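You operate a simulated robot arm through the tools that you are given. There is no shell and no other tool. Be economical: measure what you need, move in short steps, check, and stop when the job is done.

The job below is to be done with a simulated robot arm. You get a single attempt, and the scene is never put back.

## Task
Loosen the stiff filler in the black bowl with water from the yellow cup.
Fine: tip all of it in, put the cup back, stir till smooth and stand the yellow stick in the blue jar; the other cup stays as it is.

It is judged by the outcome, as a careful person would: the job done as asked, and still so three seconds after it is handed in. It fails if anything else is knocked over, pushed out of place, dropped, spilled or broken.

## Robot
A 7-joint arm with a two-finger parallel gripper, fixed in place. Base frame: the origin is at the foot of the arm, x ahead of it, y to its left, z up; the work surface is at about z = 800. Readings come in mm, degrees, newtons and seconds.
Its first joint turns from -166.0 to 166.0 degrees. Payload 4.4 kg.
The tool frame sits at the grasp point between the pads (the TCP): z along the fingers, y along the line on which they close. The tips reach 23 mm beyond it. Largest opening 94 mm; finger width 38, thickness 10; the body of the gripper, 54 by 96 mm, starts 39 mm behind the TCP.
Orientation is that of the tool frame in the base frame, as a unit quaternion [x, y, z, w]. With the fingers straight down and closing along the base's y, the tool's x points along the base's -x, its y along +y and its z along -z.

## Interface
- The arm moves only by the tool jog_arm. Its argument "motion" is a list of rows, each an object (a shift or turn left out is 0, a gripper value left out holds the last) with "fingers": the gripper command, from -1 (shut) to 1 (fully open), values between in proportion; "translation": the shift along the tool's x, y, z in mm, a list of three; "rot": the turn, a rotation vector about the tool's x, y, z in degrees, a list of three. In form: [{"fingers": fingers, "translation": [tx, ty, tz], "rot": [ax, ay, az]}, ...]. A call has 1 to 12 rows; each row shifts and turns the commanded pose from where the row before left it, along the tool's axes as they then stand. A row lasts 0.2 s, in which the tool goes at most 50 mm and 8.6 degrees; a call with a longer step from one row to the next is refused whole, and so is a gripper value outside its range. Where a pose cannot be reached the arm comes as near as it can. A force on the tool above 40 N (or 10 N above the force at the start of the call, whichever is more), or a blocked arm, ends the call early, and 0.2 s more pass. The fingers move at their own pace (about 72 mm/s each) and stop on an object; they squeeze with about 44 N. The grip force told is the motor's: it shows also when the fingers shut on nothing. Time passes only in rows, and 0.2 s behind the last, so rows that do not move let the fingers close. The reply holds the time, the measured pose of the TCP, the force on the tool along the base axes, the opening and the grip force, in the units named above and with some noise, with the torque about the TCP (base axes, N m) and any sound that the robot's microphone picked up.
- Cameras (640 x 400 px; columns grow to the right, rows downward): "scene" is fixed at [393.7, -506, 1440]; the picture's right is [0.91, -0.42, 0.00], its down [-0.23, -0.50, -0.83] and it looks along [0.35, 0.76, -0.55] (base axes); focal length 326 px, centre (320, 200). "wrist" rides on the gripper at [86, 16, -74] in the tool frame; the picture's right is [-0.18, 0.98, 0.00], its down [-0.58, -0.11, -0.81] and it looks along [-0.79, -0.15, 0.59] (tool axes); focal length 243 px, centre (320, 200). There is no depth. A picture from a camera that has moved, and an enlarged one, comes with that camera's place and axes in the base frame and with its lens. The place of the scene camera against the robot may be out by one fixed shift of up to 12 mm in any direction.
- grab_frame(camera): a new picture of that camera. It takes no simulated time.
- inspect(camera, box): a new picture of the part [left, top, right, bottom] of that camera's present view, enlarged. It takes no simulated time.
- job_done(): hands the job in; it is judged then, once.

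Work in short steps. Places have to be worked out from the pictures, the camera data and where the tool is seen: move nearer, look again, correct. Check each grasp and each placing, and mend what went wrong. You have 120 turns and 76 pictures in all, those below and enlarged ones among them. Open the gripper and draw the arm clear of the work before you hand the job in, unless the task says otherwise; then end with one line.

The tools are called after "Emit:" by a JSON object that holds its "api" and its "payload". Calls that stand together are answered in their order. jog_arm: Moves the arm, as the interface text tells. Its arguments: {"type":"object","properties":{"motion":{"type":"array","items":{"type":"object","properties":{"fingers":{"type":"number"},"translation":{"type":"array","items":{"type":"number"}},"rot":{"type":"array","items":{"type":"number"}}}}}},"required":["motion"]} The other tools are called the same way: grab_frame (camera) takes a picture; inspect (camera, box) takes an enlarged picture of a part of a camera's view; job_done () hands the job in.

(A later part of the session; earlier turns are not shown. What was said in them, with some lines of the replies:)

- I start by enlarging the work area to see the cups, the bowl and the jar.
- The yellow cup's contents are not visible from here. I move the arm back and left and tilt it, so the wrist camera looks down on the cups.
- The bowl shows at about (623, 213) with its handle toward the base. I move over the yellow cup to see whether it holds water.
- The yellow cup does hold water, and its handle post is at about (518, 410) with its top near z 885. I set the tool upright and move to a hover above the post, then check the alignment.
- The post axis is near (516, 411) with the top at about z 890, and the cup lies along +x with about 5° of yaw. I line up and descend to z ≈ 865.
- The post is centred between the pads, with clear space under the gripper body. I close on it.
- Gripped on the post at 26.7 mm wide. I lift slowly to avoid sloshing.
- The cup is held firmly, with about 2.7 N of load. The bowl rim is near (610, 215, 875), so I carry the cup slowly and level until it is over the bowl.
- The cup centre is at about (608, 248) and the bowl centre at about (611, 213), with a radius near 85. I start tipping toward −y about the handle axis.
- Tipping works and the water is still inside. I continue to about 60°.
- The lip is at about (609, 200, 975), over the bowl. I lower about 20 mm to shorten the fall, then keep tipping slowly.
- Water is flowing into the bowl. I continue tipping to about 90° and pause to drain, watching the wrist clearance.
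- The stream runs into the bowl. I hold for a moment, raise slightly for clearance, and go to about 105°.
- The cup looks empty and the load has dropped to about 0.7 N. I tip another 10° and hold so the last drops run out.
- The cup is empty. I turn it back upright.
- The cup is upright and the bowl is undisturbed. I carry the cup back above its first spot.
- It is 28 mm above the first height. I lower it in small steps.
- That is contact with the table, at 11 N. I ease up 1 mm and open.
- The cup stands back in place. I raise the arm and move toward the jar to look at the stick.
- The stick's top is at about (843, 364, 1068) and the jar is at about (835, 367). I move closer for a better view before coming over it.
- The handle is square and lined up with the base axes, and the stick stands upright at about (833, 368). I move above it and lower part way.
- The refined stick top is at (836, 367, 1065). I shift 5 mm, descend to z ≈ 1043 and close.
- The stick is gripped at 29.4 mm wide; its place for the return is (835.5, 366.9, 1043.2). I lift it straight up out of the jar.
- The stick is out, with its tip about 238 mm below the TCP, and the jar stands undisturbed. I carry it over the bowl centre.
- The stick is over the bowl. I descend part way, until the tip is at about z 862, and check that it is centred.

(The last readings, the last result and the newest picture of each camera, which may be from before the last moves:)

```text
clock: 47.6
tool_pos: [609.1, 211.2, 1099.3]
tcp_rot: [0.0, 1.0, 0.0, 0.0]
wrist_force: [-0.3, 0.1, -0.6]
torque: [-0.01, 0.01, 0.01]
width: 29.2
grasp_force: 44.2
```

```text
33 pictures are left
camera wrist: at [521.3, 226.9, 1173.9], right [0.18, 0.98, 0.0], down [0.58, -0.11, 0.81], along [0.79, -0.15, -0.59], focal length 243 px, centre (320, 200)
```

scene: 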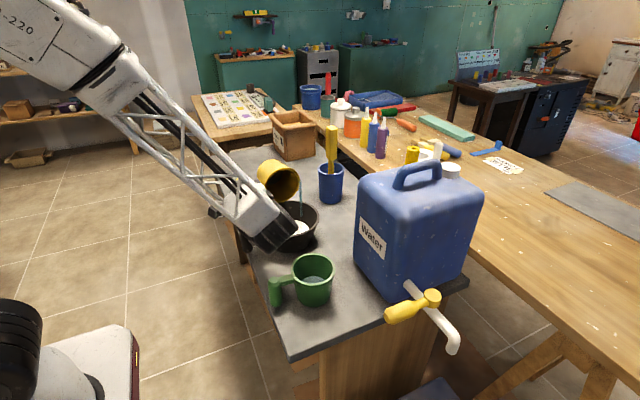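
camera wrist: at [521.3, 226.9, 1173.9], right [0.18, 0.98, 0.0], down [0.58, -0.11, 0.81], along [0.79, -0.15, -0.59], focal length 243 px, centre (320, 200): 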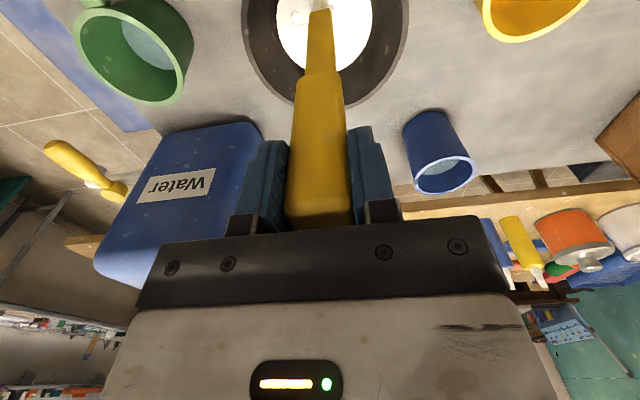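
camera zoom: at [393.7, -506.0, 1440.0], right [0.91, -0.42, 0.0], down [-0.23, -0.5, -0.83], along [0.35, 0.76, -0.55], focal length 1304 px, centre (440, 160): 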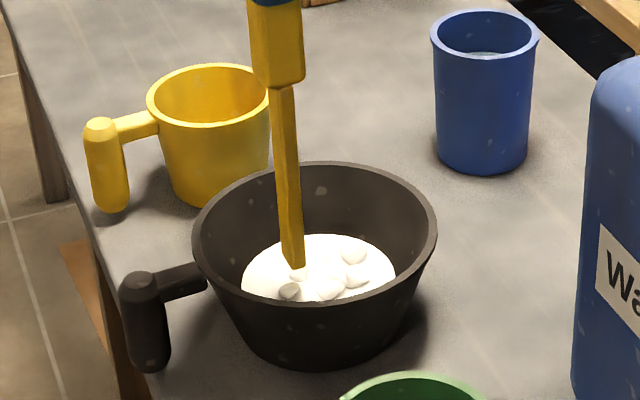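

The tip is inside the bowl and the bowl centre is at about (615, 211). I descend slowly into the filler, watching the force.

Emit:
{"api": "jog_arm", "payload": {"motion": [{"translation": [-6, 0, 8]}, {"translation": [0, 0, 10]}, {"translation": [0, 0, 10]}, {"translation": [0, 0, 6]}, {"translation": [0, 0, 4]}, {}]}}

Emit:
{"api": "inspect", "payload": {"camera": "scene", "box": [240, 160, 340, 260]}}

```text
clock: 49.0
tool_pos: [614.1, 212.3, 1060.9]
tcp_rot: [-0.001, 1.0, 0.0, 0.0]
wrist_force: [0.1, -0.6, -0.6]
torque: [-0.03, 0.0, 0.04]
width: 29.4
grasp_force: 43.7
```

```text
4.00 times, centred on (290, 210) of scene
camera zoom: at [393.7, -506.0, 1440.0], right [0.91, -0.42, 0.0], down [-0.23, -0.5, -0.83], along [0.35, 0.76, -0.55], focal length 1304 px, centre (440, 160)
```

zoom: 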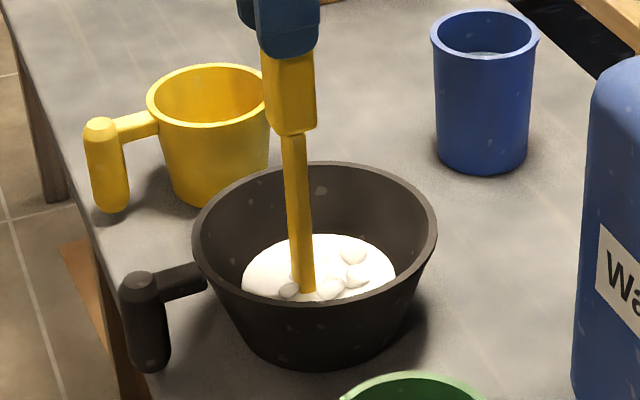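

The tip is at the filler with no contact load. I go about 6 mm deeper, move out to a 22 mm radius about (620, 213), and watch the force.

Emit:
{"api": "jog_arm", "payload": {"motion": [{"translation": [0, 0, 3]}, {"translation": [0, 0, 3]}, {"translation": [-7, 1, 0]}, {"translation": [-7, 0, 0]}, {"translation": [-7, 0, 0]}, {"translation": [-7, 0, 0]}, {}]}}

Emit:
{"api": "inspect", "payload": {"camera": "scene", "box": [240, 160, 340, 260]}}

```text
clock: 50.6
tool_pos: [641.1, 213.8, 1053.2]
tcp_rot: [0.0, 1.0, 0.0, 0.001]
wrist_force: [-0.5, -0.3, -0.6]
torque: [-0.01, 0.03, -0.03]
width: 29.4
grasp_force: 43.9
```

```text
4.00 times, centred on (290, 210) of scene
camera zoom: at [393.7, -506.0, 1440.0], right [0.91, -0.42, 0.0], down [-0.23, -0.5, -0.83], along [0.35, 0.76, -0.55], focal length 1304 px, centre (440, 160)
```

zoom: 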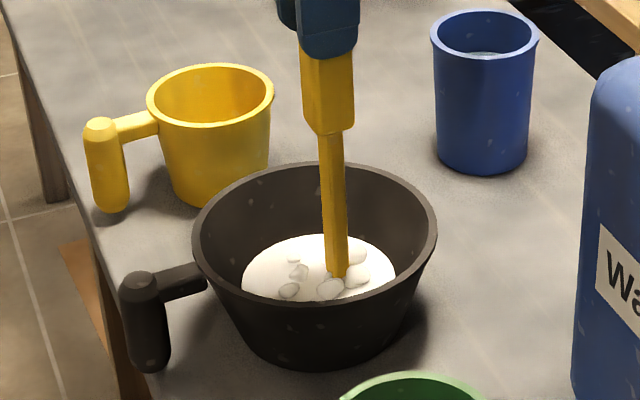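

The stick is in the filler with the bowl steady. I stir the first circle.

Emit:
{"api": "jog_arm", "payload": {"motion": [{"translation": [2.95, 11, 0]}, {"translation": [8.05, 8.05, 0]}, {"translation": [11, 2.95, 0]}, {"translation": [11, -2.95, 0]}, {"translation": [8.05, -8.05, 0]}, {"translation": [2.95, -11, 0]}, {"translation": [-2.95, -11, 0]}, {"translation": [-8.05, -8.05, 0]}, {"translation": [-11, -2.95, 0]}, {"translation": [-11, 2.95, 0]}, {"translation": [-8.05, 8.05, 0]}, {"translation": [-2.95, 11, 0]}]}}

Emit:
{"api": "inspect", "payload": {"camera": "scene", "box": [240, 160, 340, 260]}}

```text
clock: 53.2
tool_pos: [642.1, 213.3, 1056.2]
tcp_rot: [0.0, 1.0, 0.0, 0.0]
wrist_force: [0.1, -0.9, -0.8]
torque: [-0.01, 0.03, -0.03]
width: 29.4
grasp_force: 44.1
```

```text
4.00 times, centred on (290, 210) of scene
camera zoom: at [393.7, -506.0, 1440.0], right [0.91, -0.42, 0.0], down [-0.23, -0.5, -0.83], along [0.35, 0.76, -0.55], focal length 1304 px, centre (440, 160)
```

zoom: 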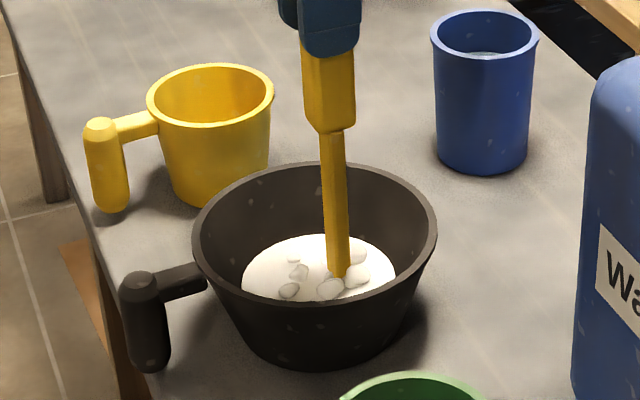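

There is no change yet and the tip may be too shallow. I probe deeper in small steps, watching the force.

Emit:
{"api": "jog_arm", "payload": {"motion": [{"translation": [0, 0, 2]}, {"translation": [0, 0, 2]}, {"translation": [0, 0, 2]}, {}]}}

Emit:
{"api": "inspect", "payload": {"camera": "scene", "box": [270, 200, 320, 250]}}

```text
clock: 54.2
tool_pos: [641.9, 212.6, 1048.2]
tcp_rot: [0.0, 1.0, 0.0, 0.0]
wrist_force: [-0.5, 0.9, -0.1]
torque: [-0.01, 0.02, 0.0]
width: 29.3
grasp_force: 44.6
```

```text
8.00 times, centred on (295, 225) of scene
camera zoom: at [393.7, -506.0, 1440.0], right [0.91, -0.42, 0.0], down [-0.23, -0.5, -0.83], along [0.35, 0.76, -0.55], focal length 2609 px, centre (520, 0)
```

zoom: 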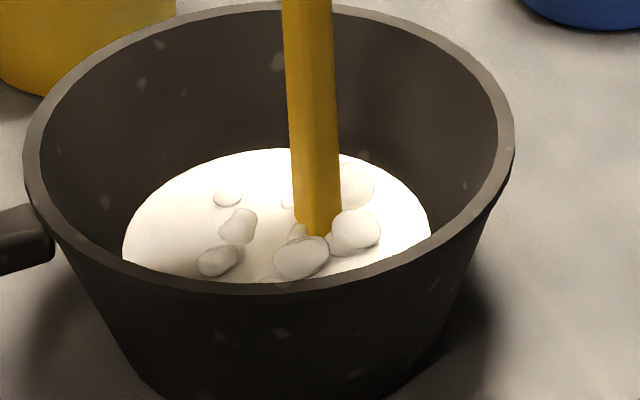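

The tip is now down among the lumps with no hard contact. I stir two circles at this depth.

Emit:
{"api": "jog_arm", "payload": {"motion": [{"translation": [2.95, 11, 0]}, {"translation": [8.05, 8.05, 0]}, {"translation": [11, 2.95, 0]}, {"translation": [11, -2.95, 0]}, {"translation": [8.05, -8.05, 0]}, {"translation": [2.95, -11, 0]}, {"translation": [-2.95, -11, 0]}, {"translation": [-8.05, -8.05, 0]}, {"translation": [-11, -2.95, 0]}, {"translation": [-11, 2.95, 0]}, {"translation": [-8.05, 8.05, 0]}, {"translation": [-2.95, 11, 0]}]}}

Emit:
{"api": "jog_arm", "payload": {"motion": [{"translation": [2.95, 11, 0]}, {"translation": [8.05, 8.05, 0]}, {"translation": [11, 2.95, 0]}, {"translation": [11, -2.95, 0]}, {"translation": [8.05, -8.05, 0]}, {"translation": [2.95, -11, 0]}, {"translation": [-2.95, -11, 0]}, {"translation": [-8.05, -8.05, 0]}, {"translation": [-11, -2.95, 0]}, {"translation": [-11, 2.95, 0]}, {"translation": [-8.05, 8.05, 0]}, {"translation": [-2.95, 11, 0]}]}}

Emit:
{"api": "inspect", "payload": {"camera": "scene", "box": [270, 200, 320, 250]}}

```text
clock: 56.8
tool_pos: [641.7, 212.3, 1048.4]
tcp_rot: [0.0, 1.0, 0.0, 0.0]
wrist_force: [0.7, 0.0, -1.2]
torque: [0.02, 0.0, 0.03]
width: 29.4
grasp_force: 43.9
```

```text
clock: 59.4
tool_pos: [641.8, 214.8, 1049.1]
tcp_rot: [0.0, 1.0, 0.0, 0.0]
wrist_force: [0.6, 1.2, -0.3]
torque: [0.02, 0.02, -0.01]
width: 29.5
grasp_force: 44.1
```

```text
8.00 times, centred on (295, 225) of scene
camera zoom: at [393.7, -506.0, 1440.0], right [0.91, -0.42, 0.0], down [-0.23, -0.5, -0.83], along [0.35, 0.76, -0.55], focal length 2609 px, centre (520, 0)
```

zoom: 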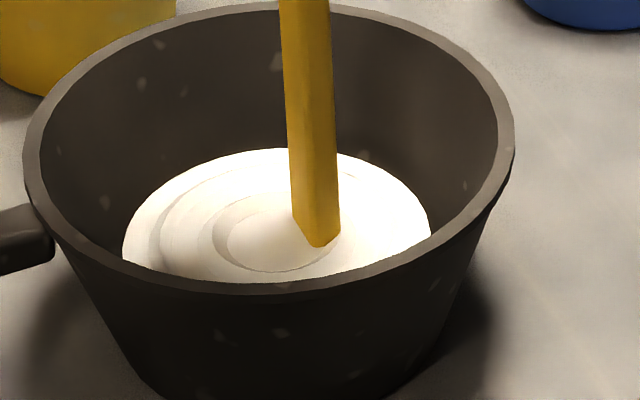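

The lumps are gone and swirls show. I stir two more circles to see whether it gets any smoother.

Emit:
{"api": "jog_arm", "payload": {"motion": [{"translation": [2.95, 11, 0]}, {"translation": [8.05, 8.05, 0]}, {"translation": [11, 2.95, 0]}, {"translation": [11, -2.95, 0]}, {"translation": [8.05, -8.05, 0]}, {"translation": [2.95, -11, 0]}, {"translation": [-2.95, -11, 0]}, {"translation": [-8.05, -8.05, 0]}, {"translation": [-11, -2.95, 0]}, {"translation": [-11, 2.95, 0]}, {"translation": [-8.05, 8.05, 0]}, {"translation": [-2.95, 11, 0]}]}}

Emit:
{"api": "jog_arm", "payload": {"motion": [{"translation": [2.95, 11, 0]}, {"translation": [8.05, 8.05, 0]}, {"translation": [11, 2.95, 0]}, {"translation": [11, -2.95, 0]}, {"translation": [8.05, -8.05, 0]}, {"translation": [2.95, -11, 0]}, {"translation": [-2.95, -11, 0]}, {"translation": [-8.05, -8.05, 0]}, {"translation": [-11, -2.95, 0]}, {"translation": [-11, 2.95, 0]}, {"translation": [-8.05, 8.05, 0]}, {"translation": [-2.95, 11, 0]}]}}

Emit:
{"api": "inspect", "payload": {"camera": "scene", "box": [270, 200, 320, 250]}}

```text
clock: 62.0
tool_pos: [641.8, 213.5, 1048.7]
tcp_rot: [0.0, 1.0, 0.0, 0.0]
wrist_force: [-0.5, -1.0, 0.1]
torque: [-0.01, -0.02, 0.0]
width: 29.5
grasp_force: 44.0
```

```text
clock: 64.6
tool_pos: [642.9, 213.2, 1050.1]
tcp_rot: [0.001, 1.0, -0.001, 0.0]
wrist_force: [-0.5, -0.4, -0.5]
torque: [0.0, 0.02, 0.0]
width: 28.8
grasp_force: 44.0
```

```text
8.00 times, centred on (295, 225) of scene
camera zoom: at [393.7, -506.0, 1440.0], right [0.91, -0.42, 0.0], down [-0.23, -0.5, -0.83], along [0.35, 0.76, -0.55], focal length 2609 px, centre (520, 0)
```

zoom: 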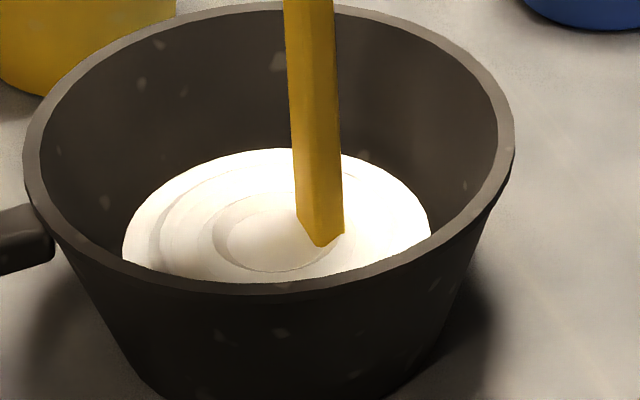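

Emit:
{"api": "jog_arm", "payload": {"motion": [{"translation": [2.95, 11, 0]}, {"translation": [8.05, 8.05, 0]}, {"translation": [11, 2.95, 0]}, {"translation": [11, -2.95, 0]}, {"translation": [8.05, -8.05, 0]}, {"translation": [2.95, -11, 0]}, {"translation": [-2.95, -11, 0]}, {"translation": [-8.05, -8.05, 0]}, {"translation": [-11, -2.95, 0]}, {"translation": [-11, 2.95, 0]}, {"translation": [-8.05, 8.05, 0]}, {"translation": [-2.95, 11, 0]}]}}

Emit:
{"api": "jog_arm", "payload": {"motion": [{"translation": [2.95, 11, 0]}, {"translation": [8.05, 8.05, 0]}, {"translation": [11, 2.95, 0]}, {"translation": [11, -2.95, 0]}, {"translation": [8.05, -8.05, 0]}, {"translation": [2.95, -11, 0]}, {"translation": [-2.95, -11, 0]}, {"translation": [-8.05, -8.05, 0]}, {"translation": [-11, -2.95, 0]}, {"translation": [-11, 2.95, 0]}, {"translation": [-8.05, 8.05, 0]}, {"translation": [-2.95, 11, 0]}]}}

Emit:
{"api": "inspect", "payload": {"camera": "scene", "box": [270, 200, 320, 250]}}

```text
clock: 67.2
tool_pos: [643.5, 213.8, 1050.3]
tcp_rot: [0.0, 1.0, 0.0, 0.0]
wrist_force: [-0.3, 0.1, -0.9]
torque: [-0.01, 0.04, -0.04]
width: 29.4
grasp_force: 44.1
```

```text
clock: 69.8
tool_pos: [642.7, 214.5, 1048.8]
tcp_rot: [0.0, 1.0, -0.001, 0.0]
wrist_force: [-0.7, -0.1, -0.2]
torque: [0.0, 0.0, 0.02]
width: 29.7
grasp_force: 43.8
```

```text
8.00 times, centred on (295, 225) of scene
camera zoom: at [393.7, -506.0, 1440.0], right [0.91, -0.42, 0.0], down [-0.23, -0.5, -0.83], along [0.35, 0.76, -0.55], focal length 2609 px, centre (520, 0)
```

zoom: 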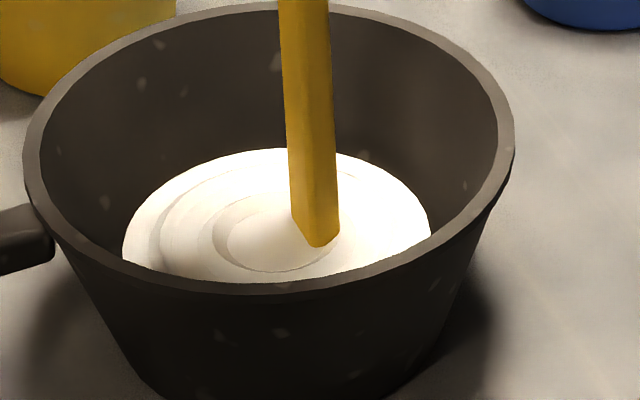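

The filler is smooth and no longer changing. I lift the stick straight out and let it drip over the bowl for a moment.

Emit:
{"api": "jog_arm", "payload": {"motion": [{"translation": [6, 0, -6]}, {"translation": [8, 0, -14]}, {"translation": [8, 0, -20]}, {"translation": [0, 0, -25]}, {"translation": [0, 0, -25]}, {"translation": [0, 0, -25]}, {"translation": [0, 0, -18]}, {"translation": [0, 0, -8]}, {}, {}, {}, {}]}}

Emit:
{"api": "inspect", "payload": {"camera": "scene", "box": [220, 100, 370, 270]}}

```text
clock: 72.4
tool_pos: [621.4, 213.9, 1191.0]
tcp_rot: [0.0, 1.0, 0.0, 0.0]
wrist_force: [-0.2, 0.3, -1.1]
torque: [0.01, 0.0, 0.03]
width: 29.3
grasp_force: 44.7
```

```text
2.35 times, centred on (295, 185) of scene
camera zoom: at [393.7, -506.0, 1440.0], right [0.91, -0.42, 0.0], down [-0.23, -0.5, -0.83], along [0.35, 0.76, -0.55], focal length 767 px, centre (379, 235)
```

zoom: 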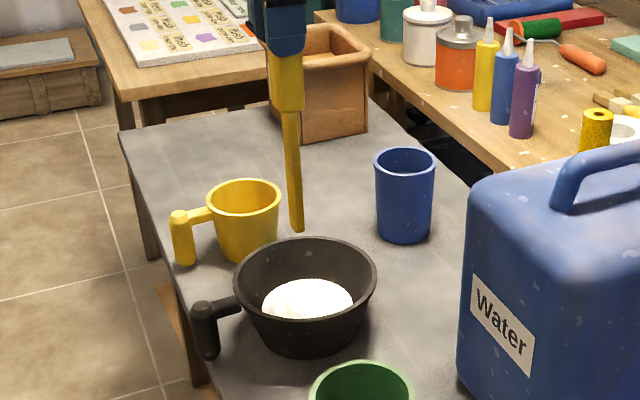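

The stick is clean and the bowl is in place. I carry the stick back above the jar.

Emit:
{"api": "jog_arm", "payload": {"motion": [{"translation": [-20, 14, 0]}, {"translation": [-34, 24, 0]}, {"translation": [-38, 27, 0]}, {"translation": [-38, 27, 0]}, {"translation": [-38, 27, 0]}, {"translation": [-30, 21, 0]}, {"translation": [-16.6, 13, 0]}, {}, {}]}}

Emit:
{"api": "grab_frame", "payload": {"camera": "wrist"}}

Emit:
{"api": "inspect", "payload": {"camera": "scene", "box": [220, 60, 400, 260]}}

```text
clock: 74.4
tool_pos: [835.1, 367.0, 1192.2]
tcp_rot: [0.0, 1.0, 0.0, 0.001]
wrist_force: [0.4, 0.0, -0.7]
torque: [-0.01, 0.01, 0.04]
width: 29.4
grasp_force: 43.7
```

```text
24 pictures are left
camera wrist: at [746.8, 382.0, 1265.0], right [0.18, 0.98, 0.0], down [0.58, -0.11, 0.81], along [0.79, -0.15, -0.59], focal length 243 px, centre (320, 200)
```

wrist: 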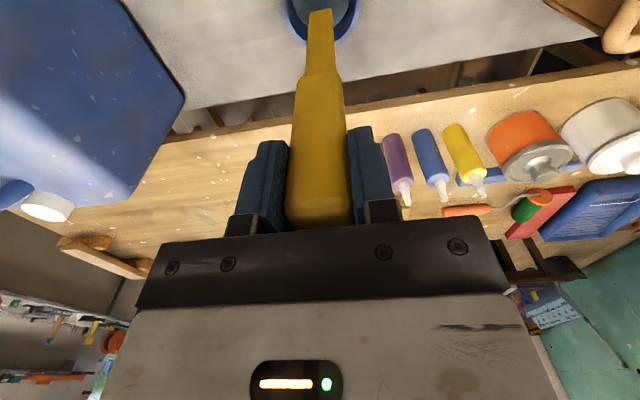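

```text
2.00 times, centred on (310, 160) of scene
camera zoom: at [393.7, -506.0, 1440.0], right [0.91, -0.42, 0.0], down [-0.23, -0.5, -0.83], along [0.35, 0.76, -0.55], focal length 652 px, centre (340, 280)
```

zoom: 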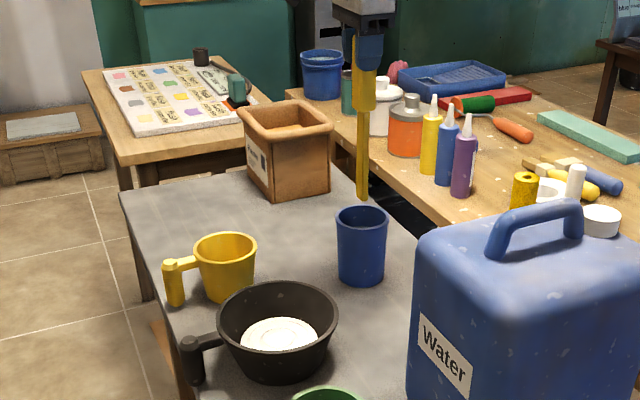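

The position matches that at the withdrawal. I lower the stick into the jar, slowing near the bottom.

Emit:
{"api": "jog_arm", "payload": {"motion": [{"translation": [0, 0, 15]}, {"translation": [0, 0, 20]}, {"translation": [0, 0, 20]}, {"translation": [0, 0, 20]}, {"translation": [0, 0, 20]}, {"translation": [0, 0, 20]}, {"translation": [0, 0, 12]}, {"translation": [0, 0, 8]}, {"translation": [0, 0, 6]}, {"translation": [0, 0, 3]}, {}]}}

Emit:
{"api": "inspect", "payload": {"camera": "scene", "box": [270, 60, 400, 220]}}

```text
clock: 76.8
tool_pos: [835.1, 366.9, 1047.2]
tcp_rot: [0.001, 1.0, 0.0, 0.0]
wrist_force: [-0.1, 0.0, -0.6]
torque: [0.01, -0.02, 0.0]
width: 29.2
grasp_force: 43.8
```

```text
2.50 times, centred on (335, 140) of scene
camera zoom: at [393.7, -506.0, 1440.0], right [0.91, -0.42, 0.0], down [-0.23, -0.5, -0.83], along [0.35, 0.76, -0.55], focal length 815 px, centre (282, 350)
```

zoom: 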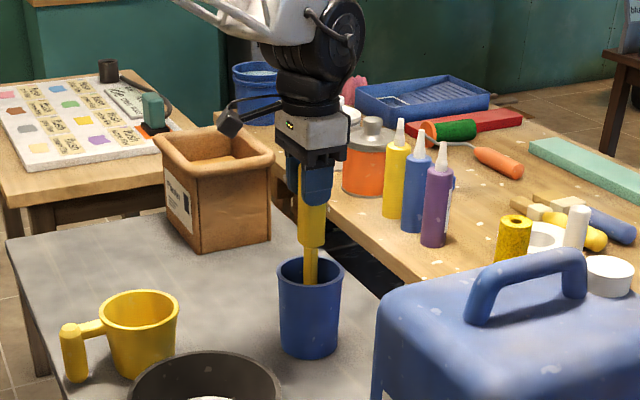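

Emit:
{"api": "jog_arm", "payload": {"motion": [{"translation": [0, 0, 1]}, {"translation": [0, 0, 1]}, {"translation": [0, 0, 1]}, {}]}}

```text
clock: 77.8
tool_pos: [834.1, 366.2, 1044.1]
tcp_rot: [-0.001, 1.0, 0.0, 0.0]
wrist_force: [0.3, 0.7, -1.2]
torque: [0.01, 0.01, -0.03]
width: 29.4
grasp_force: 44.4
```

Emit:
{"api": "jog_arm", "payload": {"motion": [{"translation": [0, 0, 0.7]}, {"translation": [0, 0, 0.7]}, {}]}}

```text
clock: 78.6
tool_pos: [834.8, 365.8, 1042.2]
tcp_rot: [0.0, 1.0, 0.0, 0.0]
wrist_force: [-2.5, 0.9, 8.3]
torque: [-0.03, 0.51, 0.02]
width: 29.4
grasp_force: 44.2
```

The stick touches the jar bottom, at 8 N. I ease up 0.7 mm and open the fingers gradually.

Emit:
{"api": "jog_arm", "payload": {"motion": [{"translation": [0, 0, -0.7]}, {}, {"fingers": -0.2}, {"fingers": 0.1}, {"fingers": 0.5}, {"fingers": 1}, {"fingers": 1}, {}]}}

Emit:
{"api": "grab_frame", "payload": {"camera": "wrist"}}

```text
clock: 80.4
tool_pos: [835.1, 366.0, 1043.2]
tcp_rot: [0.0, 1.0, 0.0, 0.0]
wrist_force: [-0.8, -0.2, -0.1]
torque: [0.0, 0.0, 0.01]
width: 94.0
grasp_force: 0.2
```

```text
21 pictures are left
camera wrist: at [748.1, 381.7, 1116.7], right [0.18, 0.98, 0.0], down [0.58, -0.11, 0.81], along [0.79, -0.15, -0.59], focal length 243 px, centre (320, 200)
```

wrist: 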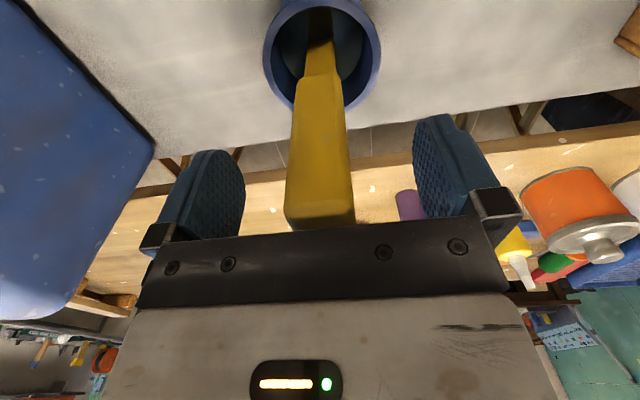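

The stick stands free in the jar. I raise straight up and draw the arm back clear.

Emit:
{"api": "jog_arm", "payload": {"motion": [{"translation": [0, 0, -20]}, {"translation": [0, 0, -40]}, {"translation": [0, 0, -45]}, {"translation": [0, 0, -45]}, {"translation": [30, -10, -30]}, {"translation": [45, -15, 0]}, {"translation": [45, -15, 0]}, {"translation": [45, -15, 0]}, {"translation": [45, -15, 0]}, {"translation": [45, -15, 0]}, {"translation": [45, -15, 0]}, {}]}}

Emit:
{"api": "grab_frame", "payload": {"camera": "scene"}}

Emit:
{"api": "inspect", "payload": {"camera": "scene", "box": [210, 110, 370, 320]}}

```text
clock: 83.0
tool_pos: [534.4, 267.5, 1224.8]
tcp_rot: [0.001, 1.0, 0.0, 0.0]
wrist_force: [0.5, -0.4, -0.6]
torque: [0.02, 0.0, -0.04]
width: 94.3
grasp_force: 0.1
```

```text
20 pictures are left
```

scene: 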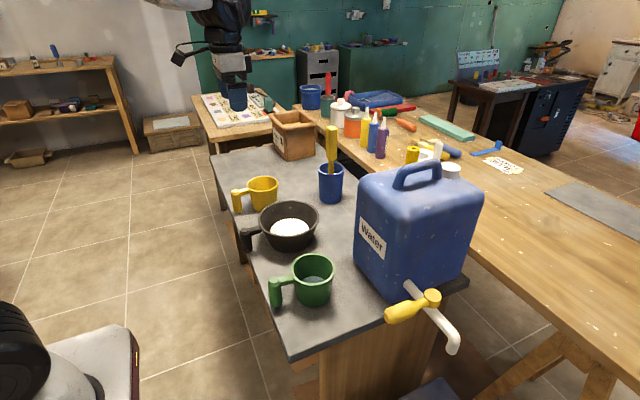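

```text
1.90 times, centred on (290, 215) of scene
camera zoom: at [393.7, -506.0, 1440.0], right [0.91, -0.42, 0.0], down [-0.23, -0.5, -0.83], along [0.35, 0.76, -0.55], focal length 621 px, centre (377, 171)
```

zoom: 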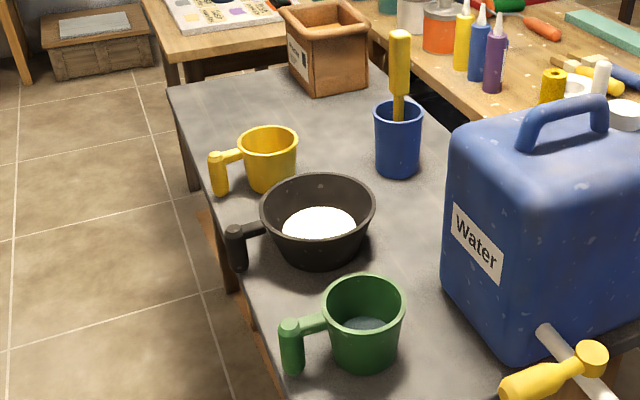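

Emit:
{"api": "inspect", "payload": {"camera": "scene", "box": [230, 170, 330, 250]}}

Emit:
{"api": "grab_frame", "payload": {"camera": "wrist"}}

```text
5.00 times, centred on (280, 210) of scene
camera zoom: at [393.7, -506.0, 1440.0], right [0.91, -0.42, 0.0], down [-0.23, -0.5, -0.83], along [0.35, 0.76, -0.55], focal length 1630 px, centre (520, 150)
```

zoom: 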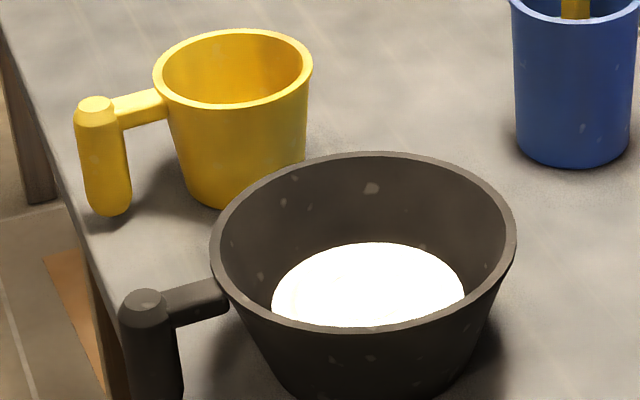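

```text
17 pictures are left
camera wrist: at [447.7, 283.0, 1299.1], right [0.18, 0.98, 0.0], down [0.58, -0.11, 0.81], along [0.79, -0.15, -0.59], focal length 243 px, centre (320, 200)
```

wrist: 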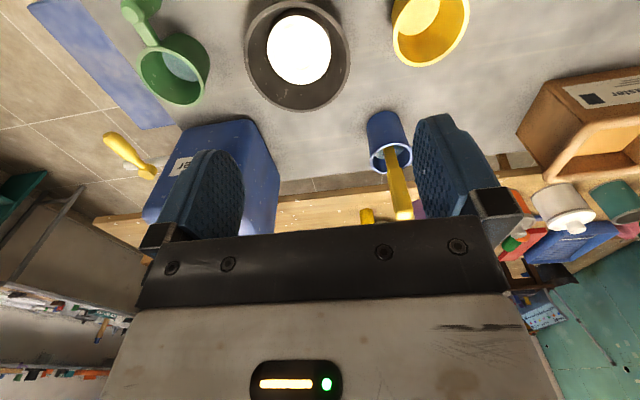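

The yellow cup is empty and back in its place. The filler is smooth, the stick stands in the blue jar and the green cup is untouched, so I hand the job in.

Emit:
{"api": "job_done", "payload": {}}

```text
The job is handed in.
```

I tipped all the water from the yellow cup into the bowl, put the cup back, stirred the filler smooth and stood the yellow stick in the blue jar; the green cup was not touched.
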